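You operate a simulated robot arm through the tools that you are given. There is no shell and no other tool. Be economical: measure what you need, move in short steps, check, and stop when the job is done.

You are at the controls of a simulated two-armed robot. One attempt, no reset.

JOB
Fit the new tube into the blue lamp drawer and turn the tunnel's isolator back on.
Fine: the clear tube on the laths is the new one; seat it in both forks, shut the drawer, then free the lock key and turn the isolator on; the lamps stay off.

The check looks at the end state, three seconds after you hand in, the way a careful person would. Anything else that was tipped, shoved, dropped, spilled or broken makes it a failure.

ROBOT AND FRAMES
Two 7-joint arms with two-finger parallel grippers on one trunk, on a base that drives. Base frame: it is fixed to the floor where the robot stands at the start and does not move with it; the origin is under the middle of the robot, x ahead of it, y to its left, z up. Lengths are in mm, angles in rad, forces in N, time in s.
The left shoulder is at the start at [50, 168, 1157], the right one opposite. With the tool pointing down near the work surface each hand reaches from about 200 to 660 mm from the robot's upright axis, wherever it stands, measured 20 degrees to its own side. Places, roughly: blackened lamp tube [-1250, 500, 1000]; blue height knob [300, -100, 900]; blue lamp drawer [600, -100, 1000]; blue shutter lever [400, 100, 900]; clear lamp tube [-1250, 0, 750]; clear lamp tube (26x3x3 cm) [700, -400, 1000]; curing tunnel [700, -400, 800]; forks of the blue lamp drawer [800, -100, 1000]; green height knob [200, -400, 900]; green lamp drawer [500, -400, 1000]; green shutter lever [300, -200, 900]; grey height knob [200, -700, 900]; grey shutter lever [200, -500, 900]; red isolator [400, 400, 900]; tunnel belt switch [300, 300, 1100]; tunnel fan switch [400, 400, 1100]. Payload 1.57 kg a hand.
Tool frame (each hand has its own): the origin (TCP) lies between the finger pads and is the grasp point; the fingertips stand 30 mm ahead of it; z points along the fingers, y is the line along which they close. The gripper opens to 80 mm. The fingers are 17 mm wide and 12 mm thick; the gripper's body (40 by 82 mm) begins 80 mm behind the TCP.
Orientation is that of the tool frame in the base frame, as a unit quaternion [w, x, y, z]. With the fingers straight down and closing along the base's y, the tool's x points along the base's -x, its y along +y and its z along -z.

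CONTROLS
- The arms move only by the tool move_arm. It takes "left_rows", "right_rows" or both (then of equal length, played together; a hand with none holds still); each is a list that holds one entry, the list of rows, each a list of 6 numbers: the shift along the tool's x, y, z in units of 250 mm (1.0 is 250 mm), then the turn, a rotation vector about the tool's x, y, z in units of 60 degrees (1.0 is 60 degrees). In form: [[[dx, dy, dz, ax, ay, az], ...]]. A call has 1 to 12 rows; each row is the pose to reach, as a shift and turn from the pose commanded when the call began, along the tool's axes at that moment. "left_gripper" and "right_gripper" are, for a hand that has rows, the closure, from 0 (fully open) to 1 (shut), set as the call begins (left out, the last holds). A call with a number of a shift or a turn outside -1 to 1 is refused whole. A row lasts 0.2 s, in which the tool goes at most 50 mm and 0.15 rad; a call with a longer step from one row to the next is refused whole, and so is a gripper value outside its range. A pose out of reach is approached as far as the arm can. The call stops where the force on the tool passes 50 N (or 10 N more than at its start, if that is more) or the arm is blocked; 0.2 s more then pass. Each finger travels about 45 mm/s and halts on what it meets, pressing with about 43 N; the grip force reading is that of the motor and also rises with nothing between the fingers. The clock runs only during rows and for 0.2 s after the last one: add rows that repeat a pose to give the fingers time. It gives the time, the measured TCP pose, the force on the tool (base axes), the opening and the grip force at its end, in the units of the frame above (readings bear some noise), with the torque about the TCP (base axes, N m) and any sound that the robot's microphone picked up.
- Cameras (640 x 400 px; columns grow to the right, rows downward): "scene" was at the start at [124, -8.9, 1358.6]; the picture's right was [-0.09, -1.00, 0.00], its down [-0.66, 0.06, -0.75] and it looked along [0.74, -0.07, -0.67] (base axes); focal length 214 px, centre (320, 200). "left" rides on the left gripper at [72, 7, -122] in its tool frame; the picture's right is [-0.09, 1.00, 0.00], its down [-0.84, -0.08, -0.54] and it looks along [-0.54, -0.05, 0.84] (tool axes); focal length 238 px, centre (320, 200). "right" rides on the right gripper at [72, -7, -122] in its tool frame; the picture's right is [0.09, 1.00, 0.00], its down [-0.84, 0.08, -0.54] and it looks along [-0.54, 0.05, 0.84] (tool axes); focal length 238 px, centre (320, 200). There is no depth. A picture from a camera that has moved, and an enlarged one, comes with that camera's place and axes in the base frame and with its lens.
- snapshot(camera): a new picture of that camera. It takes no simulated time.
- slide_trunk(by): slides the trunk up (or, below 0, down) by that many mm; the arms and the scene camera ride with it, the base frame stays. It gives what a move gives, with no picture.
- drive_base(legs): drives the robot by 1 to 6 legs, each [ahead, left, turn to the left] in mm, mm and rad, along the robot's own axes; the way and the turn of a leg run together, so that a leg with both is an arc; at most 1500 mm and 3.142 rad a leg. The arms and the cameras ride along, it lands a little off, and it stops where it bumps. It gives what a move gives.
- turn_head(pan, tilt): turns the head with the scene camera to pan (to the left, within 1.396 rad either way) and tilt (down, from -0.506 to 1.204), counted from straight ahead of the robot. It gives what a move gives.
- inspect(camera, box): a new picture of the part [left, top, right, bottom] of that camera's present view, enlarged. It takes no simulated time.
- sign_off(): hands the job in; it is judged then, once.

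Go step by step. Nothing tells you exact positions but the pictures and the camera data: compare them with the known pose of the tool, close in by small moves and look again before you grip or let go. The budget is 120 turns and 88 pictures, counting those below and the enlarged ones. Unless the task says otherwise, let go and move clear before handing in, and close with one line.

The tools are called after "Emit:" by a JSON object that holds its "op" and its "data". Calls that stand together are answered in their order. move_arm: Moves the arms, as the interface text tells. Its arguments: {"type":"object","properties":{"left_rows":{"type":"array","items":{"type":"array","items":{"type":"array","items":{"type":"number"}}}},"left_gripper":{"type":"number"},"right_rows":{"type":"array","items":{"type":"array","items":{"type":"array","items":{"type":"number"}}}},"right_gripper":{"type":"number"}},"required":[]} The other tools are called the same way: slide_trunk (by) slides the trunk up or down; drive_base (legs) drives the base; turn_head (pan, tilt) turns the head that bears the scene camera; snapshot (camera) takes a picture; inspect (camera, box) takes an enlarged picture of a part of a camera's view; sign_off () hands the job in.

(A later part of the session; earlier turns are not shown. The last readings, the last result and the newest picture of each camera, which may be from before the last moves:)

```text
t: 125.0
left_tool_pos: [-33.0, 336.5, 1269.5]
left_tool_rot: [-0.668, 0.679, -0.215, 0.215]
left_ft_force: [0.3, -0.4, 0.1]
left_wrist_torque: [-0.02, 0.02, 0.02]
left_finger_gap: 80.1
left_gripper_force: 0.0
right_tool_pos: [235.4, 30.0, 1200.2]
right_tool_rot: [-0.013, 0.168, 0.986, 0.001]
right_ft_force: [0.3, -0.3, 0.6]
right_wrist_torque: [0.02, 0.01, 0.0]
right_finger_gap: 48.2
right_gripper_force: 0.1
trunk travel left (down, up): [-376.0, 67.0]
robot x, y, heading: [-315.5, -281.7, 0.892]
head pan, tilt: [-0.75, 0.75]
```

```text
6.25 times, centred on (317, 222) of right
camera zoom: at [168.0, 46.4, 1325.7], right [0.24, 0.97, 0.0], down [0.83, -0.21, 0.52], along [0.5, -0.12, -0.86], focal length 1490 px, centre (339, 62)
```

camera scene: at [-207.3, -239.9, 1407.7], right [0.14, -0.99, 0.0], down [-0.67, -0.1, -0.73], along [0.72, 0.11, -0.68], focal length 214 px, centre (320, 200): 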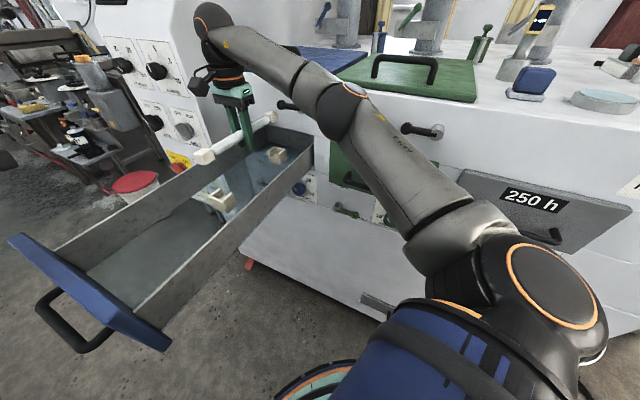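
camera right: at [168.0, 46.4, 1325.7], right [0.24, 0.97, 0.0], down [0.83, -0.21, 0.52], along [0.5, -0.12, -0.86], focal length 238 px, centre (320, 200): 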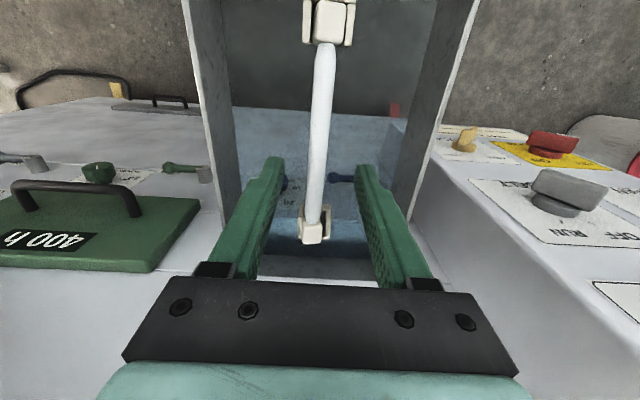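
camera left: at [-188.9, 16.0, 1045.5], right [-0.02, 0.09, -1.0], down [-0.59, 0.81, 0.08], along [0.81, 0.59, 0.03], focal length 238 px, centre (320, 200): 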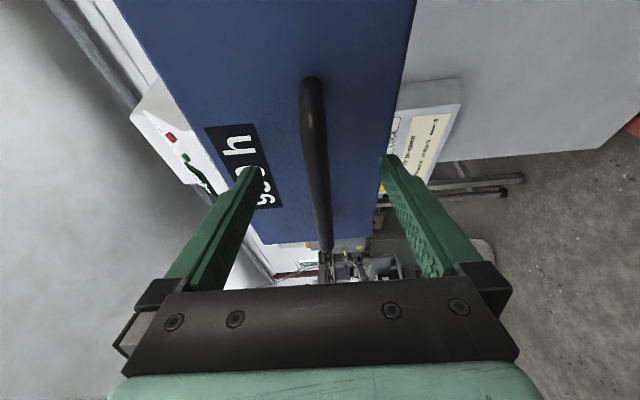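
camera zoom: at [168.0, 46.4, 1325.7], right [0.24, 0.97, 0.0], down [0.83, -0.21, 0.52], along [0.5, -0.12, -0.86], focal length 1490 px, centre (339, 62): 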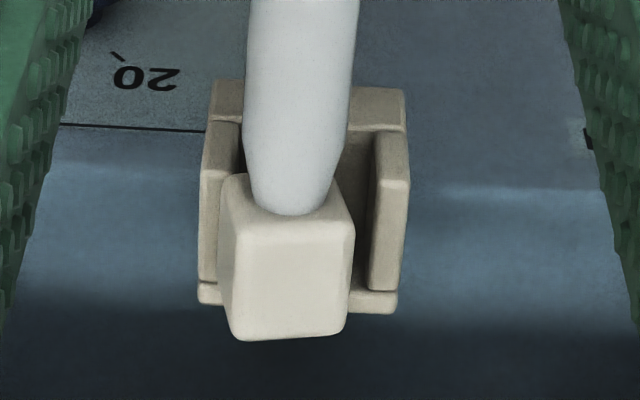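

The plan view is decisive: the near cap is centred, and the rear cap sits about 3 mm too far to −y (and perhaps 1 mm deep). I'll regrip 8 mm higher (to keep the tips off the floor), then move the rear end 3.3 mm to +y.

Emit:
{"op": "move_arm", "data": {"right_rows": [[[-0.05, 0, 0.15, 0, 0, 0], [-0.1, 0, 0.3, 0, 0, 0], [-0.1, 0, 0.42, 0, 0, 0], [-0.1, 0, 0.52, 0, 0, 0], [-0.1, 0, 0.568, 0, 0, 0]]]}}

Emit:
{"op": "move_arm", "data": {"right_rows": [[[0, 0, 0, 0, 0, 0], [0, 0, 0, 0, 0, 0], [0, 0, 0, 0, 0, 0], [0, 0, 0, 0, 0, 0], [0, 0, 0, 0, 0, 0], [0, 0, 0, 0, 0, 0]]], "right_gripper": 1.0}}

Emit:
{"op": "move_arm", "data": {"right_rows": [[[0, 0, -0.012, 0, 0, 0], [0.003, 0.004, -0.012, 0, 0, -0.007], [0.006, 0.007, -0.012, 0, 0, -0.014], [0.006, 0.007, -0.004, 0, 0, -0.014], [0.006, 0.007, 0.004, 0, 0, -0.014]]]}}

```text
t: 126.2
left_tool_pos: [-33.0, 336.3, 1271.3]
left_tool_rot: [-0.668, 0.68, -0.215, 0.214]
left_ft_force: [0.0, 0.9, 0.2]
left_wrist_torque: [-0.03, -0.04, -0.01]
left_finger_gap: 80.0
left_gripper_force: 0.0
right_tool_pos: [257.5, 22.9, 1057.1]
right_tool_rot: [-0.014, 0.168, 0.986, 0.002]
right_ft_force: [0.7, -0.8, 1.0]
right_wrist_torque: [-0.01, 0.02, -0.01]
right_finger_gap: 48.0
right_gripper_force: 0.0
trunk travel left (down, up): [-376.0, 67.0]
robot x, y, heading: [-312.6, -284.5, 0.894]
head pan, tilt: [-0.75, 0.75]
```

```text
t: 127.6
left_tool_pos: [-33.2, 337.2, 1270.2]
left_tool_rot: [-0.668, 0.679, -0.215, 0.215]
left_ft_force: [-0.1, 0.1, 0.2]
left_wrist_torque: [0.02, 0.0, -0.01]
left_finger_gap: 80.0
left_gripper_force: 0.0
right_tool_pos: [256.6, 22.9, 1056.9]
right_tool_rot: [-0.014, 0.169, 0.986, 0.002]
right_ft_force: [0.2, 0.8, 0.2]
right_wrist_torque: [0.01, -0.01, 0.09]
right_finger_gap: 21.6
right_gripper_force: 34.4
trunk travel left (down, up): [-376.0, 67.0]
robot x, y, heading: [-311.8, -281.1, 0.894]
head pan, tilt: [-0.75, 0.75]
```

```text
t: 128.8
left_tool_pos: [-32.4, 336.7, 1270.4]
left_tool_rot: [-0.668, 0.679, -0.216, 0.215]
left_ft_force: [0.3, -0.7, -0.3]
left_wrist_torque: [0.0, -0.03, -0.01]
left_finger_gap: 80.1
left_gripper_force: 0.0
right_tool_pos: [255.2, 24.6, 1057.0]
right_tool_rot: [-0.014, 0.161, 0.987, 0.003]
right_ft_force: [2.8, 0.5, 2.9]
right_wrist_torque: [0.15, 0.46, 0.03]
right_finger_gap: 21.5
right_gripper_force: 34.2
trunk travel left (down, up): [-376.0, 67.0]
robot x, y, heading: [-316.7, -280.3, 0.896]
head pan, tilt: [-0.75, 0.75]
```

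Now only the near end bears (rear is free). I lower and pitch the rear end down into its pocket.

Emit:
{"op": "move_arm", "data": {"right_rows": [[[0, 0, 0.004, 0, 0.015, 0], [0, 0, 0.008, 0, 0.03, 0], [0, 0, 0.012, 0, 0.045, 0], [0, 0, 0.018, 0, 0.055, 0], [0, 0, 0.022, 0, 0.06, 0]]]}}

```text
t: 130.0
left_tool_pos: [-35.0, 335.9, 1270.7]
left_tool_rot: [-0.669, 0.679, -0.216, 0.214]
left_ft_force: [0.0, -0.3, 0.3]
left_wrist_torque: [0.06, -0.02, -0.02]
left_finger_gap: 79.9
left_gripper_force: 0.1
right_tool_pos: [252.3, 25.9, 1054.3]
right_tool_rot: [-0.045, 0.159, 0.986, 0.01]
right_ft_force: [4.2, 4.2, 24.5]
right_wrist_torque: [-0.17, -0.27, 0.45]
right_finger_gap: 21.2
right_gripper_force: 34.1
trunk travel left (down, up): [-376.0, 67.0]
robot x, y, heading: [-314.0, -285.2, 0.899]
head pan, tilt: [-0.75, 0.75]
```

Both ends bear now. I release gently, lift and check from above.

Emit:
{"op": "move_arm", "data": {"right_rows": [[[0, 0, -0.012, 0, 0, 0], [0, 0, -0.012, 0, 0, 0]]]}}

Emit:
{"op": "move_arm", "data": {"right_rows": [[[0, 0, 0, 0, 0, 0], [0, 0, 0, 0, 0, 0], [0, 0, 0, 0, 0, 0], [0, 0, -0.05, 0, -0.03, 0], [0, 0, -0.15, 0, -0.06, 0], [0, 0, -0.3, 0, -0.085, 0], [0.05, 0, -0.45, 0, -0.085, 0], [0.1, 0, -0.56, 0, -0.085, 0]]], "right_gripper": 0.4}}

Emit:
{"op": "inspect", "data": {"camera": "right", "box": [260, 0, 380, 270]}}

```text
t: 130.6
left_tool_pos: [-34.4, 335.5, 1270.9]
left_tool_rot: [-0.669, 0.679, -0.215, 0.215]
left_ft_force: [-0.4, -0.5, 0.9]
left_wrist_torque: [0.02, 0.0, -0.02]
left_finger_gap: 79.9
left_gripper_force: 0.0
right_tool_pos: [253.0, 26.0, 1054.5]
right_tool_rot: [-0.045, 0.16, 0.986, 0.007]
right_ft_force: [1.8, 7.4, 15.1]
right_wrist_torque: [-0.04, -0.08, 0.42]
right_finger_gap: 21.1
right_gripper_force: 34.8
trunk travel left (down, up): [-376.0, 67.0]
robot x, y, heading: [-312.4, -283.2, 0.896]
head pan, tilt: [-0.75, 0.75]
```

```text
t: 132.4
left_tool_pos: [-33.1, 335.6, 1269.5]
left_tool_rot: [-0.668, 0.679, -0.216, 0.214]
left_ft_force: [0.1, 0.3, 0.1]
left_wrist_torque: [-0.01, -0.02, -0.01]
left_finger_gap: 79.6
left_gripper_force: 0.0
right_tool_pos: [243.1, 29.0, 1195.6]
right_tool_rot: [-0.001, 0.161, 0.987, 0.0]
right_ft_force: [-0.2, -0.5, 0.4]
right_wrist_torque: [0.01, -0.03, 0.03]
right_finger_gap: 48.1
right_gripper_force: 0.0
trunk travel left (down, up): [-376.0, 67.0]
robot x, y, heading: [-312.6, -280.5, 0.896]
head pan, tilt: [-0.75, 0.75]
```

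```text
1.48 times, centred on (320, 135) of right
camera zoom: at [171.9, 45.3, 1317.9], right [0.23, 0.97, 0.0], down [0.82, -0.19, 0.54], along [0.53, -0.12, -0.84], focal length 353 px, centre (320, 296)
```

zoom: 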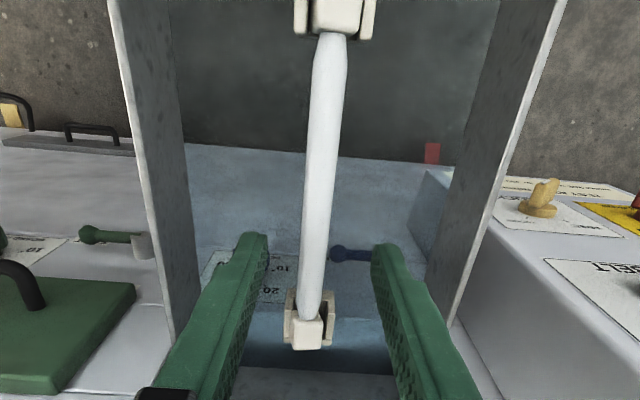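

Emit:
{"op": "inspect", "data": {"camera": "right", "box": [290, 185, 340, 245]}}

```text
6.67 times, centred on (315, 215) of right
camera zoom: at [171.9, 45.3, 1317.9], right [0.23, 0.97, 0.0], down [0.82, -0.19, 0.54], along [0.53, -0.12, -0.84], focal length 1589 px, centre (353, 100)
```

zoom: 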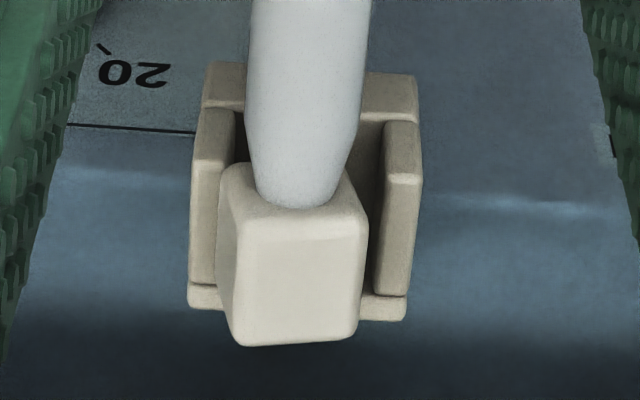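

The rear cap still overlaps the −y wall by about 2.5 mm. I regrip with the hand set 2 mm further to +y and slightly rotated, so that closing the fingers moves that end across.

Emit:
{"op": "move_arm", "data": {"right_rows": [[[-0.02, 0.009, 0.15, 0, 0, -0.01], [-0.05, 0.009, 0.3, 0, 0, -0.01], [-0.05, 0.009, 0.42, 0, 0, -0.01], [-0.05, 0.009, 0.51, 0, 0, -0.01], [-0.05, 0.009, 0.552, 0, 0, -0.01]]]}}

Emit:
{"op": "move_arm", "data": {"right_rows": [[[0, 0, 0, 0, 0, 0], [0, 0, 0, 0, 0, 0], [0, 0, 0, 0, 0, 0], [0, 0, 0, 0, 0, 0], [0, 0, 0, 0, 0, 0]]], "right_gripper": 1.0}}

Emit:
{"op": "move_arm", "data": {"right_rows": [[[0, 0, -0.008, 0, 0, 0], [0, 0.002, -0.008, 0, 0, 0], [0, 0.002, 0, 0, 0, 0], [0, 0.002, 0.004, 0, 0.02, 0]]]}}

```text
t: 133.6
left_tool_pos: [-34.4, 336.3, 1271.5]
left_tool_rot: [-0.668, 0.68, -0.215, 0.214]
left_ft_force: [0.1, 0.4, 0.8]
left_wrist_torque: [0.01, 0.02, 0.03]
left_finger_gap: 80.1
left_gripper_force: 0.0
right_tool_pos: [255.4, 26.8, 1054.7]
right_tool_rot: [-0.001, 0.156, 0.988, 0.001]
right_ft_force: [-0.6, 0.4, -0.3]
right_wrist_torque: [0.0, -0.01, 0.01]
right_finger_gap: 48.1
right_gripper_force: 0.0
trunk travel left (down, up): [-376.0, 67.0]
robot x, y, heading: [-317.1, -285.8, 0.898]
head pan, tilt: [-0.75, 0.75]
```

```text
t: 134.8
left_tool_pos: [-32.1, 336.9, 1270.0]
left_tool_rot: [-0.668, 0.679, -0.215, 0.214]
left_ft_force: [-0.1, -0.4, -0.4]
left_wrist_torque: [0.01, -0.02, -0.02]
left_finger_gap: 79.7
left_gripper_force: 0.0
right_tool_pos: [256.8, 27.2, 1055.9]
right_tool_rot: [-0.001, 0.156, 0.988, 0.0]
right_ft_force: [0.6, -0.3, 0.7]
right_wrist_torque: [-0.04, -0.03, 0.07]
right_finger_gap: 21.2
right_gripper_force: 34.3
trunk travel left (down, up): [-376.0, 67.0]
robot x, y, heading: [-317.6, -281.3, 0.9]
head pan, tilt: [-0.75, 0.75]
```

```text
t: 135.8
left_tool_pos: [-32.1, 336.2, 1270.2]
left_tool_rot: [-0.668, 0.679, -0.216, 0.215]
left_ft_force: [-0.1, 0.1, 0.3]
left_wrist_torque: [-0.01, -0.03, 0.0]
left_finger_gap: 80.0
left_gripper_force: 0.1
right_tool_pos: [255.1, 26.6, 1055.0]
right_tool_rot: [-0.012, 0.155, 0.988, 0.001]
right_ft_force: [-1.0, -0.6, -1.9]
right_wrist_torque: [0.01, 0.0, 0.13]
right_finger_gap: 21.2
right_gripper_force: 34.5
trunk travel left (down, up): [-376.0, 67.0]
robot x, y, heading: [-316.8, -283.0, 0.897]
head pan, tilt: [-0.75, 0.75]
```

Both ends are free now. I continue lowering with a little more pitch and watch the force.

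Emit:
{"op": "move_arm", "data": {"right_rows": [[[0, 0, 0.006, 0, 0.015, 0], [0, 0, 0.012, 0, 0.03, 0], [0, 0, 0.018, 0, 0.03, 0]]]}}

```text
t: 136.6
left_tool_pos: [-32.7, 335.9, 1271.5]
left_tool_rot: [-0.668, 0.679, -0.215, 0.215]
left_ft_force: [0.6, -0.9, -0.8]
left_wrist_torque: [-0.02, 0.01, 0.0]
left_finger_gap: 80.0
left_gripper_force: 0.0
right_tool_pos: [255.3, 26.0, 1051.3]
right_tool_rot: [-0.027, 0.156, 0.987, 0.005]
right_ft_force: [-1.7, -5.0, 1.4]
right_wrist_torque: [0.07, -0.06, -0.11]
right_finger_gap: 20.9
right_gripper_force: 34.3
trunk travel left (down, up): [-376.0, 67.0]
robot x, y, heading: [-314.0, -284.6, 0.889]
head pan, tilt: [-0.75, 0.75]
```

Side contact is now equal at both ends with little vertical force, so both caps look to be between their walls. I ease 1 mm to −y and go on down.

Emit:
{"op": "move_arm", "data": {"right_rows": [[[0, -0.005, 0, 0, 0, 0], [0, -0.005, 0.008, 0, 0.01, 0], [0, -0.005, 0.016, 0, 0.01, 0], [0, -0.005, 0.022, 0, 0.01, 0]]]}}

```text
t: 137.6
left_tool_pos: [-34.4, 335.7, 1271.7]
left_tool_rot: [-0.669, 0.679, -0.216, 0.214]
left_ft_force: [-1.4, -0.1, 0.8]
left_wrist_torque: [0.01, 0.03, -0.01]
left_finger_gap: 79.6
left_gripper_force: 0.0
right_tool_pos: [255.4, 26.1, 1048.1]
right_tool_rot: [-0.031, 0.155, 0.987, 0.007]
right_ft_force: [2.1, -1.4, 15.3]
right_wrist_torque: [-0.03, -0.66, 0.0]
right_finger_gap: 21.0
right_gripper_force: 34.4
trunk travel left (down, up): [-376.0, 67.0]
robot x, y, heading: [-317.0, -280.5, 0.892]
head pan, tilt: [-0.75, 0.75]
```

Both ends bear evenly again, lower this time. I let go, lift and check from above.

Emit:
{"op": "move_arm", "data": {"right_rows": [[[0, 0, -0.008, 0, 0, 0], [0, 0, -0.008, 0, 0, 0], [0, 0, -0.008, 0, 0, 0]]], "right_gripper": 0.4}}

Emit:
{"op": "move_arm", "data": {"right_rows": [[[0, 0, -0.05, 0, -0.03, 0], [0, 0, -0.15, 0, -0.06, 0], [0, 0, -0.3, 0, -0.06, 0], [0.05, 0, -0.45, 0, -0.06, 0], [0.1, 0, -0.56, 0, -0.06, 0]]]}}

Emit:
{"op": "inspect", "data": {"camera": "right", "box": [280, 180, 350, 250]}}

```text
t: 138.4
left_tool_pos: [-33.4, 335.8, 1269.6]
left_tool_rot: [-0.668, 0.679, -0.216, 0.214]
left_ft_force: [-0.1, -0.2, -0.3]
left_wrist_torque: [0.02, 0.0, 0.0]
left_finger_gap: 80.2
left_gripper_force: 0.1
right_tool_pos: [254.5, 25.3, 1048.3]
right_tool_rot: [-0.031, 0.156, 0.987, 0.004]
right_ft_force: [0.4, -0.6, 0.7]
right_wrist_torque: [0.01, 0.0, 0.04]
right_finger_gap: 48.0
right_gripper_force: 0.0
trunk travel left (down, up): [-376.0, 67.0]
robot x, y, heading: [-314.6, -283.2, 0.889]
head pan, tilt: [-0.75, 0.75]
```

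```text
t: 139.6
left_tool_pos: [-33.7, 337.1, 1269.8]
left_tool_rot: [-0.668, 0.679, -0.215, 0.215]
left_ft_force: [0.4, 0.5, 0.8]
left_wrist_torque: [0.0, -0.03, 0.03]
left_finger_gap: 79.8
left_gripper_force: 0.2
right_tool_pos: [240.9, 32.3, 1189.1]
right_tool_rot: [-0.002, 0.155, 0.988, 0.0]
right_ft_force: [0.4, 0.6, 0.4]
right_wrist_torque: [-0.04, -0.02, -0.02]
right_finger_gap: 48.0
right_gripper_force: 0.1
trunk travel left (down, up): [-376.0, 67.0]
robot x, y, heading: [-310.7, -283.5, 0.893]
head pan, tilt: [-0.75, 0.75]
```

```text
5.71 times, centred on (315, 215) of right
camera zoom: at [168.7, 48.3, 1311.6], right [0.22, 0.98, 0.0], down [0.82, -0.18, 0.54], along [0.53, -0.12, -0.84], focal length 1362 px, centre (349, 114)
```

zoom: 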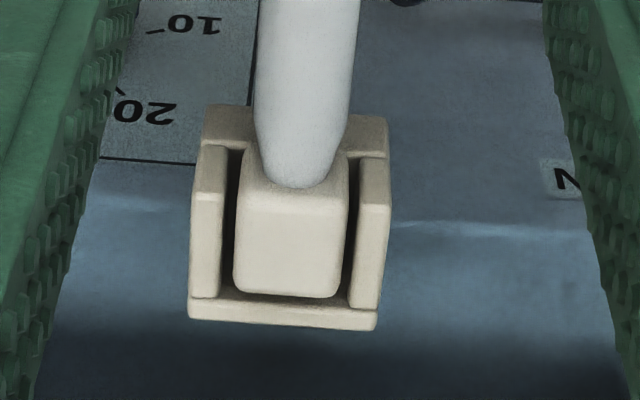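

The rear cap is now seated and centred in its fork, like the near one. I raise the trunk, draw the right hand in, and drive back round to the handle side.

Emit:
{"op": "slide_trunk", "data": {"by": 62}}

Emit:
{"op": "move_arm", "data": {"right_rows": [[[0.04, -0.1, 0, 0, 0, 0], [0.08, -0.2, 0, 0, 0, 0], [0.12, -0.3, 0, 0, 0, 0], [0.16, -0.4, 0, 0, 0, 0], [0.2, -0.5, 0, 0, 0, 0], [0.24, -0.6, 0, 0, 0, 0], [0.28, -0.7, 0, 0, 0, 0], [0.32, -0.8, 0, 0, 0, 0], [0.36, -0.9, 0, 0, 0, 0], [0.388, -0.98, 0, 0, 0, 0]]]}}

Emit:
{"op": "drive_base", "data": {"legs": [[-395, 491, 0], [0, 0, -0.893], [0, 240, 0]]}}

Emit:
{"op": "slide_trunk", "data": {"by": -282}}

```text
t: 140.6
left_tool_pos: [-32.9, 337.1, 1332.3]
left_tool_rot: [-0.668, 0.679, -0.215, 0.215]
left_ft_force: [-0.2, 0.5, -0.1]
left_wrist_torque: [-0.01, -0.02, -0.03]
left_finger_gap: 79.9
left_gripper_force: 0.0
right_tool_pos: [240.4, 32.6, 1250.8]
right_tool_rot: [-0.001, 0.155, 0.988, 0.0]
right_ft_force: [0.1, 0.1, -0.4]
right_wrist_torque: [-0.03, 0.0, 0.03]
right_finger_gap: 47.9
right_gripper_force: 0.1
trunk travel left (down, up): [-438.0, 5.0]
robot x, y, heading: [-310.8, -283.1, 0.893]
head pan, tilt: [-0.75, 0.75]
```

```text
t: 142.8
left_tool_pos: [-33.1, 335.6, 1332.9]
left_tool_rot: [-0.669, 0.679, -0.215, 0.215]
left_ft_force: [-0.5, -0.7, 0.1]
left_wrist_torque: [0.03, 0.01, 0.03]
left_finger_gap: 79.8
left_gripper_force: 0.1
right_tool_pos: [72.3, -171.4, 1249.4]
right_tool_rot: [-0.001, 0.156, 0.988, 0.0]
right_ft_force: [0.4, 0.2, 0.7]
right_wrist_torque: [0.0, -0.01, -0.01]
right_finger_gap: 48.1
right_gripper_force: 0.0
trunk travel left (down, up): [-438.0, 5.0]
robot x, y, heading: [-316.7, -282.8, 0.894]
head pan, tilt: [-0.75, 0.75]
```

```text
t: 150.0
left_tool_pos: [-284.9, 137.1, 1333.0]
left_tool_rot: [-0.512, 0.522, -0.486, 0.48]
left_ft_force: [-0.1, 0.7, -0.2]
left_wrist_torque: [-0.02, 0.0, 0.03]
left_finger_gap: 80.2
left_gripper_force: 0.0
right_tool_pos: [-611.5, -266.4, 1252.0]
right_tool_rot: [-0.001, 0.563, 0.826, 0.0]
right_ft_force: [-0.9, 0.3, -1.1]
right_wrist_torque: [-0.03, -0.03, -0.02]
right_finger_gap: 48.0
right_gripper_force: 0.0
trunk travel left (down, up): [-438.0, 5.0]
robot x, y, heading: [-945.5, -38.5, 0.011]
head pan, tilt: [-0.75, 0.75]
```

```text
t: 152.8
left_tool_pos: [-286.1, 135.7, 1050.3]
left_tool_rot: [-0.512, 0.522, -0.486, 0.479]
left_ft_force: [-0.1, 0.4, -0.6]
left_wrist_torque: [-0.03, 0.02, 0.01]
left_finger_gap: 79.9
left_gripper_force: 0.0
right_tool_pos: [-612.0, -266.3, 969.0]
right_tool_rot: [0.0, 0.564, 0.826, 0.001]
right_ft_force: [0.4, 0.4, 0.7]
right_wrist_torque: [-0.01, -0.03, -0.03]
right_finger_gap: 47.9
right_gripper_force: 0.1
trunk travel left (down, up): [-156.0, 287.0]
robot x, y, heading: [-944.6, -39.4, 0.008]
head pan, tilt: [-0.75, 0.75]
```

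The left hand lines up with the handle again (bar at about (−180, 129)). I drive in and grip it.

Emit:
{"op": "drive_base", "data": {"legs": [[106, -5, 0]]}}

Emit:
{"op": "move_arm", "data": {"left_rows": [[[0, 0, 0, 0, 0, 0], [0, 0, 0, 0, 0, 0], [0, 0, 0, 0, 0, 0], [0, 0, 0, 0, 0, 0], [0, 0, 0, 0, 0, 0], [0, 0, 0, 0, 0, 0]]], "left_gripper": 1.0}}

```text
t: 154.0
left_tool_pos: [-180.2, 133.6, 1050.1]
left_tool_rot: [-0.512, 0.522, -0.485, 0.479]
left_ft_force: [-0.2, 0.2, 0.3]
left_wrist_torque: [0.01, 0.01, 0.0]
left_finger_gap: 79.9
left_gripper_force: 0.0
right_tool_pos: [-505.5, -269.8, 967.6]
right_tool_rot: [-0.001, 0.563, 0.827, 0.0]
right_ft_force: [-0.2, 0.3, 0.1]
right_wrist_torque: [0.02, -0.03, -0.01]
right_finger_gap: 48.1
right_gripper_force: 0.1
trunk travel left (down, up): [-156.0, 287.0]
robot x, y, heading: [-835.0, -42.4, 0.013]
head pan, tilt: [-0.75, 0.75]
```

```text
t: 155.4
left_tool_pos: [-180.2, 132.3, 1049.3]
left_tool_rot: [-0.512, 0.522, -0.485, 0.479]
left_ft_force: [-1.0, 0.5, 0.4]
left_wrist_torque: [0.36, -0.08, -0.02]
left_finger_gap: 13.8
left_gripper_force: 30.0
right_tool_pos: [-506.1, -269.3, 968.8]
right_tool_rot: [0.0, 0.563, 0.826, 0.0]
right_ft_force: [-0.3, 0.0, -0.2]
right_wrist_torque: [0.01, 0.01, -0.02]
right_finger_gap: 48.1
right_gripper_force: 0.0
trunk travel left (down, up): [-156.0, 287.0]
robot x, y, heading: [-838.4, -42.3, 0.014]
head pan, tilt: [-0.75, 0.75]
```

Gripped. I push the drawer in along its axis in steps.

Emit:
{"op": "drive_base", "data": {"legs": [[150, -48, 0]]}}

Emit:
{"op": "drive_base", "data": {"legs": [[150, -48, 0]]}}

```text
t: 156.8
left_tool_pos: [-32.5, 84.5, 1050.1]
left_tool_rot: [-0.511, 0.52, -0.488, 0.48]
left_ft_force: [-4.4, -10.4, -4.5]
left_wrist_torque: [0.26, -0.04, -0.19]
left_finger_gap: 13.8
left_gripper_force: 30.1
right_tool_pos: [-355.6, -315.8, 968.7]
right_tool_rot: [-0.002, 0.563, 0.826, 0.002]
right_ft_force: [0.3, -0.6, -0.1]
right_wrist_torque: [0.0, 0.03, -0.02]
right_finger_gap: 47.9
right_gripper_force: 0.0
trunk travel left (down, up): [-156.0, 287.0]
robot x, y, heading: [-692.4, -86.6, 0.014]
head pan, tilt: [-0.75, 0.75]
```

```text
t: 158.2
left_tool_pos: [119.2, 34.7, 1050.1]
left_tool_rot: [-0.511, 0.519, -0.488, 0.481]
left_ft_force: [-2.9, -8.4, -1.7]
left_wrist_torque: [0.25, -0.11, 0.0]
left_finger_gap: 13.6
left_gripper_force: 29.8
right_tool_pos: [-205.2, -362.0, 967.8]
right_tool_rot: [-0.002, 0.564, 0.826, 0.001]
right_ft_force: [0.4, 0.6, 0.7]
right_wrist_torque: [-0.02, 0.02, 0.04]
right_finger_gap: 48.1
right_gripper_force: 0.0
trunk travel left (down, up): [-156.0, 287.0]
robot x, y, heading: [-536.8, -136.2, 0.008]
head pan, tilt: [-0.75, 0.75]
```

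Emit:
{"op": "drive_base", "data": {"legs": [[150, -48, 0]]}}

Emit:
{"op": "drive_base", "data": {"legs": [[50, -16, 0]]}}

```text
t: 159.7
left_tool_pos: [272.7, -13.4, 1050.5]
left_tool_rot: [-0.509, 0.516, -0.491, 0.483]
left_ft_force: [-4.6, -13.5, -1.6]
left_wrist_torque: [0.2, -0.06, -0.41]
left_finger_gap: 13.5
left_gripper_force: 30.8
right_tool_pos: [-53.8, -408.9, 968.9]
right_tool_rot: [-0.002, 0.564, 0.826, 0.002]
right_ft_force: [-0.3, 0.1, 0.9]
right_wrist_torque: [-0.01, 0.01, -0.01]
right_finger_gap: 47.8
right_gripper_force: 0.1
trunk travel left (down, up): [-156.0, 287.0]
robot x, y, heading: [-386.1, -179.0, 0.002]
head pan, tilt: [-0.75, 0.75]
```

```text
t: 160.6
left_tool_pos: [322.7, -29.1, 1049.4]
left_tool_rot: [-0.508, 0.515, -0.492, 0.484]
left_ft_force: [-3.3, -2.6, -2.0]
left_wrist_torque: [0.3, -0.06, -0.29]
left_finger_gap: 13.9
left_gripper_force: 30.8
right_tool_pos: [-2.4, -423.7, 967.9]
right_tool_rot: [-0.001, 0.564, 0.826, 0.0]
right_ft_force: [-0.1, 0.5, 0.3]
right_wrist_torque: [0.01, -0.02, 0.02]
right_finger_gap: 48.3
right_gripper_force: 0.1
trunk travel left (down, up): [-156.0, 287.0]
robot x, y, heading: [-333.6, -196.2, 0.004]
head pan, tilt: [-0.75, 0.75]
```

By the original grip position the drawer should be about shut; I push a few mm more to feel the stop.

Emit:
{"op": "drive_base", "data": {"legs": [[8, -2, 0]]}}

```text
t: 161.3
left_tool_pos: [329.8, -29.4, 1050.0]
left_tool_rot: [-0.508, 0.517, -0.49, 0.484]
left_ft_force: [-20.6, 3.0, -6.3]
left_wrist_torque: [0.24, -0.13, 0.35]
left_finger_gap: 13.8
left_gripper_force: 30.6
right_tool_pos: [2.9, -426.8, 968.4]
right_tool_rot: [0.0, 0.565, 0.825, 0.001]
right_ft_force: [-0.2, 0.7, -0.5]
right_wrist_torque: [-0.01, -0.01, 0.01]
right_finger_gap: 48.1
right_gripper_force: 0.1
trunk travel left (down, up): [-156.0, 287.0]
robot x, y, heading: [-330.3, -197.8, 0.007]
head pan, tilt: [-0.75, 0.75]
```

Emit:
{"op": "drive_base", "data": {"legs": [[6, 0, 0]]}}

Emit:
{"op": "move_arm", "data": {"left_rows": [[[0, 0, 0, 0, 0, 0], [0, 0, 0, 0, 0, 0], [0, 0, 0, 0, 0, 0], [0, 0, 0, 0, 0, 0]]], "left_gripper": 0}}

Emit:
{"op": "drive_base", "data": {"legs": [[-120, 0, 0]]}}

Emit:
{"op": "turn_head", "data": {"pan": 0.5, "tilt": 0.45}}

Emit:
{"op": "snapshot", "data": {"camera": "scene"}}

```text
t: 162.2
left_tool_pos: [329.9, -29.1, 1049.7]
left_tool_rot: [-0.508, 0.516, -0.492, 0.483]
left_ft_force: [-17.6, 3.8, 0.4]
left_wrist_torque: [-0.06, -0.26, -0.24]
left_finger_gap: 13.6
left_gripper_force: 29.8
right_tool_pos: [8.5, -424.4, 969.5]
right_tool_rot: [0.0, 0.563, 0.826, 0.001]
right_ft_force: [0.6, 0.3, 0.3]
right_wrist_torque: [0.02, 0.02, 0.03]
right_finger_gap: 48.1
right_gripper_force: 0.1
trunk travel left (down, up): [-156.0, 287.0]
robot x, y, heading: [-320.1, -194.7, 0.013]
head pan, tilt: [-0.75, 0.75]
stopped in leg 1: the force on the tool passed its limit (the readings are from after the stop); the commanded pose is now the measured one
```

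```text
t: 163.2
left_tool_pos: [329.5, -28.5, 1048.9]
left_tool_rot: [-0.507, 0.517, -0.492, 0.483]
left_ft_force: [-38.9, 9.4, -16.1]
left_wrist_torque: [-0.19, -0.77, 0.03]
left_finger_gap: 64.8
left_gripper_force: 0.0
right_tool_pos: [9.4, -424.2, 969.7]
right_tool_rot: [0.0, 0.564, 0.826, 0.001]
right_ft_force: [-0.3, -0.4, 0.3]
right_wrist_torque: [0.0, 0.0, 0.01]
right_finger_gap: 48.3
right_gripper_force: 0.0
trunk travel left (down, up): [-156.0, 287.0]
robot x, y, heading: [-325.1, -197.6, 0.013]
head pan, tilt: [-0.75, 0.75]
```

```text
t: 164.4
left_tool_pos: [212.9, -31.4, 1048.3]
left_tool_rot: [-0.508, 0.516, -0.493, 0.482]
left_ft_force: [0.7, -0.4, 0.7]
left_wrist_torque: [-0.03, -0.02, 0.02]
left_finger_gap: 80.1
left_gripper_force: 0.0
right_tool_pos: [-110.8, -425.9, 969.7]
right_tool_rot: [-0.001, 0.563, 0.826, 0.0]
right_ft_force: [1.3, -1.0, 0.3]
right_wrist_torque: [0.0, 0.0, 0.0]
right_finger_gap: 47.8
right_gripper_force: 0.0
trunk travel left (down, up): [-156.0, 287.0]
robot x, y, heading: [-439.5, -199.9, 0.016]
head pan, tilt: [-0.75, 0.75]
```

```text
t: 165.9
left_tool_pos: [212.3, -32.0, 1047.8]
left_tool_rot: [-0.508, 0.517, -0.494, 0.481]
left_ft_force: [0.1, -0.4, 0.7]
left_wrist_torque: [-0.02, 0.01, 0.0]
left_finger_gap: 79.8
left_gripper_force: 0.2
right_tool_pos: [-110.2, -426.3, 968.9]
right_tool_rot: [-0.001, 0.564, 0.826, 0.001]
right_ft_force: [-0.8, 0.0, -0.4]
right_wrist_torque: [-0.01, -0.01, 0.0]
right_finger_gap: 48.0
right_gripper_force: 0.0
trunk travel left (down, up): [-156.0, 287.0]
robot x, y, heading: [-439.9, -199.2, 0.008]
head pan, tilt: [0.499, 0.45]
```

```text
4 pictures are left
camera scene: at [-320.9, -154.1, 1214.1], right [0.49, -0.87, 0.0], down [-0.38, -0.21, -0.9], along [0.79, 0.44, -0.44], focal length 214 px, centre (320, 200)
```

scene: 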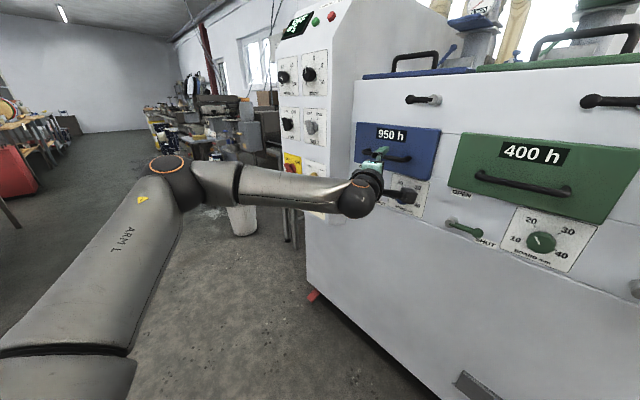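

The drawer is shut. From earlier views I place the lock knob at about (348, 253, 935) and the isolator at (378, 385, 943), on a face square to the drawer axis. I back off and roll the left hand by −45° to match the lock handle.

Emit:
{"op": "drive_base", "data": {"legs": [[-130, 0, 0]]}}

Emit:
{"op": "move_arm", "data": {"left_rows": [[[0, 0, 0, 0, 0, -0.125], [0, 0, 0, 0, 0, -0.25], [0, 0, 0, 0, 0, -0.375], [0, 0, 0, 0, 0, -0.5], [0, 0, 0, 0, 0, -0.625], [0, 0, 0, 0, 0, -0.75]]], "left_gripper": 0.2}}

Emit:
{"op": "move_arm", "data": {"left_rows": [[[0, 0, 0, 0, 0, -0.125], [0, 0, 0, 0, 0, -0.25], [0, 0, 0, 0, 0, -0.375], [0, 0, 0, 0, 0, -0.5], [0, 0, 0, 0, 0, -0.625], [0, 0, 0, 0, 0, -0.75], [0, 0, 0, 0, 0, -0.875], [0, 0, 0, 0, 0, -1.0]]]}}

```text
t: 167.2
left_tool_pos: [81.6, -33.0, 1047.9]
left_tool_rot: [-0.508, 0.517, -0.493, 0.482]
left_ft_force: [0.9, -0.3, -0.7]
left_wrist_torque: [0.03, 0.02, -0.03]
left_finger_gap: 80.1
left_gripper_force: 0.1
right_tool_pos: [-238.8, -427.8, 969.0]
right_tool_rot: [-0.001, 0.564, 0.826, 0.001]
right_ft_force: [-0.3, -0.5, 0.3]
right_wrist_torque: [-0.02, -0.04, -0.04]
right_finger_gap: 47.9
right_gripper_force: 0.0
trunk travel left (down, up): [-156.0, 287.0]
robot x, y, heading: [-571.0, -201.6, 0.01]
head pan, tilt: [0.499, 0.45]
```

```text
t: 168.6
left_tool_pos: [83.2, -34.0, 1047.2]
left_tool_rot: [-0.284, 0.667, -0.257, 0.639]
left_ft_force: [-0.1, 0.2, -0.2]
left_wrist_torque: [0.03, 0.01, 0.01]
left_finger_gap: 64.0
left_gripper_force: 0.0
right_tool_pos: [-239.8, -427.1, 968.1]
right_tool_rot: [-0.001, 0.564, 0.826, 0.0]
right_ft_force: [0.0, -0.2, 0.5]
right_wrist_torque: [0.01, 0.0, 0.02]
right_finger_gap: 47.8
right_gripper_force: 0.0
trunk travel left (down, up): [-156.0, 287.0]
robot x, y, heading: [-570.9, -201.6, 0.009]
head pan, tilt: [0.499, 0.45]
```

```text
t: 170.4
left_tool_pos: [82.6, -33.7, 1046.9]
left_tool_rot: [0.074, 0.706, 0.112, 0.696]
left_ft_force: [-0.7, -0.5, 0.4]
left_wrist_torque: [0.02, -0.02, 0.0]
left_finger_gap: 63.8
left_gripper_force: 0.0
right_tool_pos: [-240.0, -429.4, 967.8]
right_tool_rot: [-0.001, 0.564, 0.826, 0.0]
right_ft_force: [1.9, -0.8, 0.6]
right_wrist_torque: [-0.02, 0.0, 0.0]
right_finger_gap: 47.8
right_gripper_force: 0.1
trunk travel left (down, up): [-156.0, 287.0]
robot x, y, heading: [-575.7, -197.0, 0.007]
head pan, tilt: [0.499, 0.45]
```

The roll is free through −105°. I test on to −135° and then return to −45°.

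Emit:
{"op": "move_arm", "data": {"left_rows": [[[0, 0, 0, 0, 0, -0.14], [0, 0, 0, 0, 0, -0.28], [0, 0, 0, 0, 0, -0.42], [0, 0, 0, 0, 0, -0.5]]]}}

Emit:
{"op": "move_arm", "data": {"left_rows": [[[0, 0, 0, 0, 0, 0.125], [0, 0, 0, 0, 0, 0.25], [0, 0, 0, 0, 0, 0.375], [0, 0, 0, 0, 0, 0.5], [0, 0, 0, 0, 0, 0.625], [0, 0, 0, 0, 0, 0.75]]]}}

Emit:
{"op": "move_arm", "data": {"left_rows": [[[0, 0, 0, 0, 0, 0.125], [0, 0, 0, 0, 0, 0.25], [0, 0, 0, 0, 0, 0.375], [0, 0, 0, 0, 0, 0.5], [0, 0, 0, 0, 0, 0.625], [0, 0, 0, 0, 0, 0.75]]]}}

Emit:
{"op": "drive_base", "data": {"legs": [[0, 500, 0], [80, 0, -0.345]]}}

Emit:
{"op": "slide_trunk", "data": {"by": -112}}

```text
t: 171.4
left_tool_pos: [83.4, -32.6, 1048.7]
left_tool_rot: [0.251, 0.653, 0.291, 0.653]
left_ft_force: [-0.3, 0.3, 0.0]
left_wrist_torque: [0.02, 0.03, 0.02]
left_finger_gap: 63.8
left_gripper_force: 0.0
right_tool_pos: [-239.5, -428.5, 968.9]
right_tool_rot: [-0.001, 0.563, 0.827, -0.001]
right_ft_force: [0.3, -0.8, -0.2]
right_wrist_torque: [0.0, -0.05, -0.01]
right_finger_gap: 47.8
right_gripper_force: 0.1
trunk travel left (down, up): [-156.0, 287.0]
robot x, y, heading: [-571.4, -198.8, 0.008]
head pan, tilt: [0.499, 0.45]
```

```text
t: 172.8
left_tool_pos: [81.4, -33.7, 1048.1]
left_tool_rot: [-0.019, 0.714, 0.015, 0.7]
left_ft_force: [-1.2, 0.3, 1.0]
left_wrist_torque: [0.01, -0.03, -0.02]
left_finger_gap: 63.9
left_gripper_force: 0.0
right_tool_pos: [-239.2, -427.9, 967.4]
right_tool_rot: [-0.001, 0.563, 0.826, 0.0]
right_ft_force: [-0.1, -0.1, -0.2]
right_wrist_torque: [0.0, -0.01, 0.0]
right_finger_gap: 47.9
right_gripper_force: 0.0
trunk travel left (down, up): [-156.0, 287.0]
robot x, y, heading: [-568.9, -198.4, 0.015]
head pan, tilt: [0.499, 0.45]
```

```text
t: 174.2
left_tool_pos: [83.5, -32.9, 1047.5]
left_tool_rot: [-0.286, 0.666, -0.259, 0.638]
left_ft_force: [0.0, 0.3, 0.4]
left_wrist_torque: [0.0, -0.04, -0.01]
left_finger_gap: 64.0
left_gripper_force: 0.1
right_tool_pos: [-239.5, -428.6, 967.9]
right_tool_rot: [-0.001, 0.564, 0.826, -0.001]
right_ft_force: [-0.3, -0.5, -0.4]
right_wrist_torque: [-0.02, -0.01, -0.01]
right_finger_gap: 48.2
right_gripper_force: 0.0
trunk travel left (down, up): [-156.0, 287.0]
robot x, y, heading: [-575.1, -198.6, 0.011]
head pan, tilt: [0.499, 0.45]
```

```text
t: 178.2
left_tool_pos: [173.5, 222.6, 1048.1]
left_tool_rot: [-0.169, 0.611, -0.37, 0.679]
left_ft_force: [0.1, -0.1, 0.1]
left_wrist_torque: [0.0, 0.02, 0.03]
left_finger_gap: 64.0
left_gripper_force: 0.1
right_tool_pos: [-264.4, -36.7, 968.3]
right_tool_rot: [-0.001, 0.699, 0.716, 0.001]
right_ft_force: [-1.2, -0.7, -0.1]
right_wrist_torque: [0.02, 0.0, 0.02]
right_finger_gap: 48.0
right_gripper_force: 0.1
trunk travel left (down, up): [-156.0, 287.0]
robot x, y, heading: [-498.3, 290.5, -0.339]
head pan, tilt: [0.499, 0.45]
```

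```text
t: 179.6
left_tool_pos: [174.9, 222.1, 933.6]
left_tool_rot: [-0.169, 0.611, -0.371, 0.679]
left_ft_force: [0.5, 1.0, 0.4]
left_wrist_torque: [-0.02, 0.0, 0.0]
left_finger_gap: 63.9
left_gripper_force: 0.0
right_tool_pos: [-265.1, -37.9, 857.5]
right_tool_rot: [-0.001, 0.699, 0.715, 0.0]
right_ft_force: [-0.6, 0.2, 0.5]
right_wrist_torque: [-0.01, 0.01, -0.03]
right_finger_gap: 48.1
right_gripper_force: 0.1
trunk travel left (down, up): [-44.0, 399.0]
robot x, y, heading: [-501.5, 287.9, -0.34]
head pan, tilt: [0.499, 0.45]
```

The hand now points squarely at the panel. I slide over in front of the lock and look with the hand camera.

Emit:
{"op": "drive_base", "data": {"legs": [[0, 83, 0], [35, 0, 0]]}}

Emit:
{"op": "snapshot", "data": {"camera": "left"}}

```text
t: 181.2
left_tool_pos: [235.1, 289.2, 935.3]
left_tool_rot: [-0.168, 0.611, -0.37, 0.679]
left_ft_force: [-0.3, 0.7, 0.0]
left_wrist_torque: [-0.02, -0.01, -0.02]
left_finger_gap: 64.0
left_gripper_force: 0.1
right_tool_pos: [-203.3, 29.0, 855.5]
right_tool_rot: [0.0, 0.7, 0.714, 0.001]
right_ft_force: [0.6, 0.8, -0.1]
right_wrist_torque: [-0.03, 0.0, 0.0]
right_finger_gap: 48.1
right_gripper_force: 0.0
trunk travel left (down, up): [-44.0, 399.0]
robot x, y, heading: [-437.2, 357.7, -0.342]
head pan, tilt: [0.499, 0.45]
```

```text
3 pictures are left
camera left: at [104.4, 271.6, 983.9], right [-0.2, -0.6, -0.77], down [-0.33, 0.78, -0.52], along [0.92, 0.15, -0.36], focal length 238 px, centre (320, 200)
```

left: 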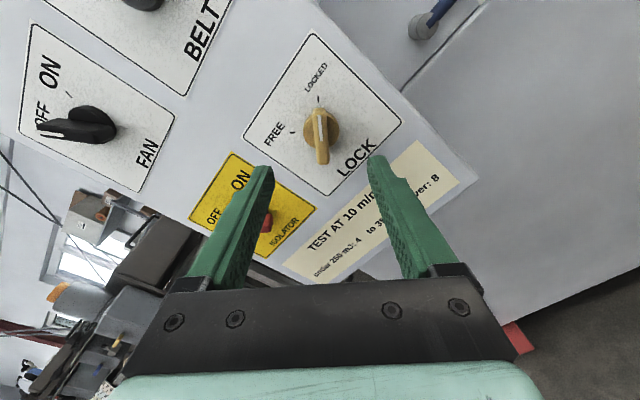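

The lock handle (pointing at LOCKED) lies squarely between the fingers, and its position is confirmed at (348, 253, 934). I drive in and close on it.

Emit:
{"op": "drive_base", "data": {"legs": [[60, 2, 0]]}}

Emit:
{"op": "drive_base", "data": {"legs": [[36, 2, 0]]}}

Emit:
{"op": "move_arm", "data": {"left_rows": [[[0, 0, 0, 0, 0, 0], [0, 0, 0, 0, 0, 0], [0, 0, 0, 0, 0, 0], [0, 0, 0, 0, 0, 0], [0, 0, 0, 0, 0, 0], [0, 0, 0, 0, 0, 0]]], "left_gripper": 1.0}}

```text
t: 182.2
left_tool_pos: [292.4, 271.1, 935.6]
left_tool_rot: [-0.168, 0.61, -0.371, 0.679]
left_ft_force: [-0.1, -0.1, -0.1]
left_wrist_torque: [-0.04, -0.01, -0.05]
left_finger_gap: 63.9
left_gripper_force: 0.1
right_tool_pos: [-146.1, 11.9, 856.2]
right_tool_rot: [0.0, 0.699, 0.715, 0.001]
right_ft_force: [-0.8, -0.4, 0.0]
right_wrist_torque: [0.01, 0.0, 0.03]
right_finger_gap: 47.9
right_gripper_force: 0.0
trunk travel left (down, up): [-44.0, 399.0]
robot x, y, heading: [-380.0, 339.5, -0.34]
head pan, tilt: [0.499, 0.45]
```

```text
t: 183.0
left_tool_pos: [325.6, 262.2, 936.3]
left_tool_rot: [-0.169, 0.611, -0.371, 0.679]
left_ft_force: [1.1, 0.3, -0.2]
left_wrist_torque: [0.0, 0.03, 0.0]
left_finger_gap: 64.1
left_gripper_force: 0.1
right_tool_pos: [-113.0, 1.8, 856.3]
right_tool_rot: [-0.002, 0.699, 0.715, 0.0]
right_ft_force: [0.8, 0.2, 0.9]
right_wrist_torque: [0.01, -0.01, -0.02]
right_finger_gap: 47.9
right_gripper_force: 0.2
trunk travel left (down, up): [-44.0, 399.0]
robot x, y, heading: [-348.1, 330.6, -0.338]
head pan, tilt: [0.499, 0.45]
```

```text
t: 184.4
left_tool_pos: [325.4, 259.2, 933.4]
left_tool_rot: [-0.168, 0.611, -0.372, 0.678]
left_ft_force: [-6.9, -6.3, -9.7]
left_wrist_torque: [0.0, 0.21, -0.39]
left_finger_gap: 36.2
left_gripper_force: 43.2
right_tool_pos: [-112.4, 0.8, 855.3]
right_tool_rot: [-0.001, 0.7, 0.714, 0.001]
right_ft_force: [0.3, -0.1, -0.5]
right_wrist_torque: [0.03, 0.0, -0.05]
right_finger_gap: 48.2
right_gripper_force: 0.0
trunk travel left (down, up): [-44.0, 399.0]
robot x, y, heading: [-345.4, 332.3, -0.338]
head pan, tilt: [0.499, 0.45]
```

The tips closed on the round base (36 mm) rather than the handle. I open, back off 15 mm and close on the handle.

Emit:
{"op": "move_arm", "data": {"left_rows": [[[0, 0, 0, 0, 0, 0], [0, 0, 0, 0, 0, 0], [0, 0, -0.03, 0, 0, 0], [0, 0, -0.06, 0, 0, 0]]], "left_gripper": 0.3}}

Emit:
{"op": "move_arm", "data": {"left_rows": [[[0, 0, 0, 0, 0, 0], [0, 0, 0, 0, 0, 0], [0, 0, 0, 0, 0, 0], [0, 0, 0, 0, 0, 0], [0, 0, 0, 0, 0, 0], [0, 0, 0, 0, 0, 0]]], "left_gripper": 1.0}}

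```text
t: 185.4
left_tool_pos: [312.5, 267.3, 937.0]
left_tool_rot: [-0.169, 0.611, -0.371, 0.679]
left_ft_force: [-0.4, -1.4, 0.3]
left_wrist_torque: [0.02, -0.01, 0.0]
left_finger_gap: 56.0
left_gripper_force: 0.1
right_tool_pos: [-112.2, 1.4, 855.2]
right_tool_rot: [-0.001, 0.7, 0.715, 0.0]
right_ft_force: [-0.8, 0.2, 0.5]
right_wrist_torque: [0.0, -0.02, 0.01]
right_finger_gap: 48.0
right_gripper_force: 0.0
trunk travel left (down, up): [-44.0, 399.0]
robot x, y, heading: [-347.8, 330.2, -0.342]
head pan, tilt: [0.499, 0.45]
```

```text
t: 186.8
left_tool_pos: [312.0, 263.7, 933.9]
left_tool_rot: [-0.167, 0.611, -0.373, 0.678]
left_ft_force: [-7.1, -6.9, -10.7]
left_wrist_torque: [-0.44, -0.15, -0.18]
left_finger_gap: 12.7
left_gripper_force: 30.1
right_tool_pos: [-112.3, 1.9, 855.8]
right_tool_rot: [-0.003, 0.7, 0.714, 0.0]
right_ft_force: [-0.9, -0.7, 0.1]
right_wrist_torque: [0.02, -0.01, 0.0]
right_finger_gap: 48.1
right_gripper_force: 0.1
trunk travel left (down, up): [-44.0, 399.0]
robot x, y, heading: [-345.4, 330.9, -0.343]
head pan, tilt: [0.499, 0.45]
```

Handle gripped (12.7 mm). I recentre by 4.5 mm and turn counter-clockwise toward FREE in steps.

Emit:
{"op": "move_arm", "data": {"left_rows": [[[0, 0.018, 0, 0, 0, 0], [0, 0.018, 0, 0, 0, -0.1], [0, 0.018, 0, 0, 0, -0.2], [0, 0.018, 0, 0, 0, -0.3], [0, 0.018, 0, 0, 0, -0.4], [0, 0.018, 0, 0, 0, -0.5], [0, 0.018, 0, 0, 0, -0.5]]]}}

```text
t: 188.4
left_tool_pos: [311.7, 265.8, 933.7]
left_tool_rot: [0.011, 0.686, -0.196, 0.701]
left_ft_force: [12.8, 5.1, 9.4]
left_wrist_torque: [0.18, 0.54, -0.03]
left_finger_gap: 12.9
left_gripper_force: 29.9
right_tool_pos: [-111.6, 2.9, 855.3]
right_tool_rot: [-0.001, 0.699, 0.715, 0.001]
right_ft_force: [0.2, 0.6, 0.7]
right_wrist_torque: [0.01, -0.01, 0.02]
right_finger_gap: 48.1
right_gripper_force: 0.1
trunk travel left (down, up): [-44.0, 399.0]
robot x, y, heading: [-344.9, 333.4, -0.342]
head pan, tilt: [0.499, 0.45]
```

Turning smoothly. I go on to the full 90°.

Emit:
{"op": "move_arm", "data": {"left_rows": [[[0, 0, 0, 0, 0, -0.1], [0, 0, 0, 0, 0, -0.2], [0, 0, 0, 0, 0, -0.3], [0, 0, 0, 0, 0, -0.4], [0, 0, 0, 0, 0, -0.5], [0, 0, 0, 0, 0, -0.5]]]}}

Emit:
{"op": "move_arm", "data": {"left_rows": [[[0, 0, 0, 0, 0, -0.1], [0, 0, 0, 0, 0, -0.2], [0, 0, 0, 0, 0, -0.3], [0, 0, 0, 0, 0, -0.4], [0, 0, 0, 0, 0, -0.5], [0, 0, 0, 0, 0, -0.52], [0, 0, 0, 0, 0, -0.52]]]}}

```text
t: 189.8
left_tool_pos: [312.1, 267.4, 934.7]
left_tool_rot: [0.192, 0.713, -0.009, 0.675]
left_ft_force: [12.4, 17.3, 14.1]
left_wrist_torque: [-0.07, -0.22, -0.06]
left_finger_gap: 13.2
left_gripper_force: 29.8
right_tool_pos: [-113.2, 2.6, 857.5]
right_tool_rot: [0.0, 0.699, 0.715, 0.0]
right_ft_force: [-0.1, 0.2, 0.2]
right_wrist_torque: [0.01, 0.04, 0.0]
right_finger_gap: 48.0
right_gripper_force: 0.0
trunk travel left (down, up): [-44.0, 399.0]
robot x, y, heading: [-347.1, 331.2, -0.342]
head pan, tilt: [0.499, 0.45]
```

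```text
t: 191.4
left_tool_pos: [312.4, 268.6, 932.5]
left_tool_rot: [0.364, 0.69, 0.184, 0.598]
left_ft_force: [3.6, 23.1, 4.4]
left_wrist_torque: [0.36, -0.62, 0.38]
left_finger_gap: 13.7
left_gripper_force: 29.6
right_tool_pos: [-112.4, 4.5, 856.4]
right_tool_rot: [-0.001, 0.699, 0.715, -0.001]
right_ft_force: [-0.8, -0.2, 0.3]
right_wrist_torque: [0.01, -0.02, 0.0]
right_finger_gap: 48.0
right_gripper_force: 0.1
trunk travel left (down, up): [-44.0, 399.0]
robot x, y, heading: [-346.1, 331.1, -0.339]
head pan, tilt: [0.499, 0.45]
```

The key has turned 90°. I release, back off, and move across in front of the isolator, looking at both with the hand camera.

Emit:
{"op": "move_arm", "data": {"left_rows": [[[0, 0, 0, 0, 0, 0], [0, 0, 0, 0, 0, 0], [0, 0, 0, 0, 0, 0], [0, 0, 0, 0, 0, 0]]], "left_gripper": 0.2}}

Emit:
{"op": "drive_base", "data": {"legs": [[-90, 0, 0], [0, 132, 0]]}}

Emit:
{"op": "slide_trunk", "data": {"by": 8}}

Emit:
{"op": "snapshot", "data": {"camera": "left"}}

```text
t: 192.4
left_tool_pos: [310.2, 261.9, 932.8]
left_tool_rot: [0.367, 0.692, 0.177, 0.596]
left_ft_force: [-0.4, 0.3, 0.6]
left_wrist_torque: [0.0, -0.02, 0.0]
left_finger_gap: 63.9
left_gripper_force: 0.0
right_tool_pos: [-113.2, 1.7, 857.3]
right_tool_rot: [-0.002, 0.699, 0.715, 0.0]
right_ft_force: [0.1, -0.3, 0.7]
right_wrist_torque: [0.02, 0.01, -0.01]
right_finger_gap: 47.9
right_gripper_force: 0.1
trunk travel left (down, up): [-44.0, 399.0]
robot x, y, heading: [-347.9, 332.9, -0.344]
head pan, tilt: [0.499, 0.45]
```

```text
t: 194.4
left_tool_pos: [270.8, 418.0, 932.4]
left_tool_rot: [0.367, 0.692, 0.176, 0.596]
left_ft_force: [-0.2, 0.9, -0.7]
left_wrist_torque: [0.01, 0.0, 0.0]
left_finger_gap: 64.0
left_gripper_force: 0.0
right_tool_pos: [-152.2, 158.2, 855.8]
right_tool_rot: [-0.002, 0.7, 0.714, 0.0]
right_ft_force: [-0.3, -0.1, -0.2]
right_wrist_torque: [-0.02, 0.01, -0.01]
right_finger_gap: 48.0
right_gripper_force: 0.1
trunk travel left (down, up): [-44.0, 399.0]
robot x, y, heading: [-384.8, 483.8, -0.335]
head pan, tilt: [0.499, 0.45]
```

```text
t: 195.0
left_tool_pos: [271.7, 418.8, 939.2]
left_tool_rot: [0.367, 0.692, 0.177, 0.595]
left_ft_force: [0.0, -0.6, 0.2]
left_wrist_torque: [0.0, -0.02, 0.04]
left_finger_gap: 63.8
left_gripper_force: 0.0
right_tool_pos: [-152.5, 156.9, 863.9]
right_tool_rot: [-0.001, 0.7, 0.715, 0.0]
right_ft_force: [0.9, -0.4, 0.5]
right_wrist_torque: [0.03, 0.0, 0.0]
right_finger_gap: 48.0
right_gripper_force: 0.1
trunk travel left (down, up): [-52.0, 391.0]
robot x, y, heading: [-384.2, 488.7, -0.337]
head pan, tilt: [0.499, 0.45]
```

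```text
2 pictures are left
camera left: at [170.5, 498.3, 997.6], right [-0.21, -0.73, 0.65], down [-0.69, -0.36, -0.63], along [0.69, -0.59, -0.43], focal length 238 px, centre (320, 200)
```

left: 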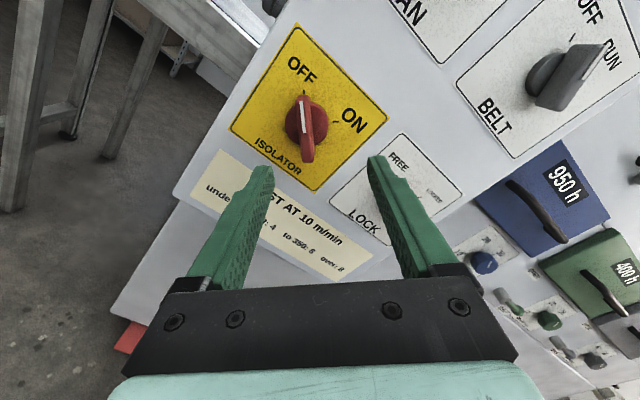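

The isolator is at about (388, 391, 935) with its handle on OFF square to the fingers' closing line. I drive in with an 8–10 mm shift left and close on it.

Emit:
{"op": "drive_base", "data": {"legs": [[0, 10, 0], [50, 0, 0]]}}

Emit:
{"op": "drive_base", "data": {"legs": [[30, 0, 0]]}}

Emit:
{"op": "move_arm", "data": {"left_rows": [[[0, 0, 0, 0, 0, 0], [0, 0, 0, 0, 0, 0], [0, 0, 0, 0, 0, 0], [0, 0, 0, 0, 0, 0], [0, 0, 0, 0, 0, 0], [0, 0, 0, 0, 0, 0]]], "left_gripper": 1.0}}

```text
t: 196.2
left_tool_pos: [321.4, 410.1, 939.5]
left_tool_rot: [0.368, 0.692, 0.176, 0.596]
left_ft_force: [-0.2, 0.5, 0.3]
left_wrist_torque: [-0.01, 0.0, -0.02]
left_finger_gap: 63.9
left_gripper_force: 0.1
right_tool_pos: [-101.9, 151.2, 863.2]
right_tool_rot: [-0.001, 0.699, 0.715, 0.0]
right_ft_force: [-0.6, -0.1, 0.6]
right_wrist_torque: [-0.01, -0.02, 0.02]
right_finger_gap: 47.8
right_gripper_force: 0.1
trunk travel left (down, up): [-52.0, 391.0]
robot x, y, heading: [-333.1, 479.0, -0.334]
head pan, tilt: [0.499, 0.45]
```

```text
t: 197.1
left_tool_pos: [349.1, 401.2, 939.4]
left_tool_rot: [0.367, 0.692, 0.176, 0.596]
left_ft_force: [0.1, -0.5, -0.5]
left_wrist_torque: [0.06, -0.01, 0.0]
left_finger_gap: 63.9
left_gripper_force: 0.1
right_tool_pos: [-74.1, 141.7, 865.3]
right_tool_rot: [-0.001, 0.699, 0.715, 0.0]
right_ft_force: [0.4, 0.5, -0.3]
right_wrist_torque: [-0.01, 0.0, -0.01]
right_finger_gap: 47.8
right_gripper_force: 0.0
trunk travel left (down, up): [-52.0, 391.0]
robot x, y, heading: [-305.7, 468.5, -0.339]
head pan, tilt: [0.499, 0.45]
```

```text
t: 198.5
left_tool_pos: [351.8, 407.1, 931.8]
left_tool_rot: [0.36, 0.696, 0.183, 0.594]
left_ft_force: [-10.4, 29.0, -22.6]
left_wrist_torque: [0.73, 0.44, 0.27]
left_finger_gap: 13.3
left_gripper_force: 30.4
right_tool_pos: [-73.5, 142.2, 864.1]
right_tool_rot: [-0.001, 0.7, 0.714, 0.0]
right_ft_force: [0.7, 0.3, -0.3]
right_wrist_torque: [0.0, -0.02, 0.0]
right_finger_gap: 48.3
right_gripper_force: 0.0
trunk travel left (down, up): [-52.0, 391.0]
robot x, y, heading: [-305.2, 474.8, -0.338]
head pan, tilt: [0.499, 0.45]
```

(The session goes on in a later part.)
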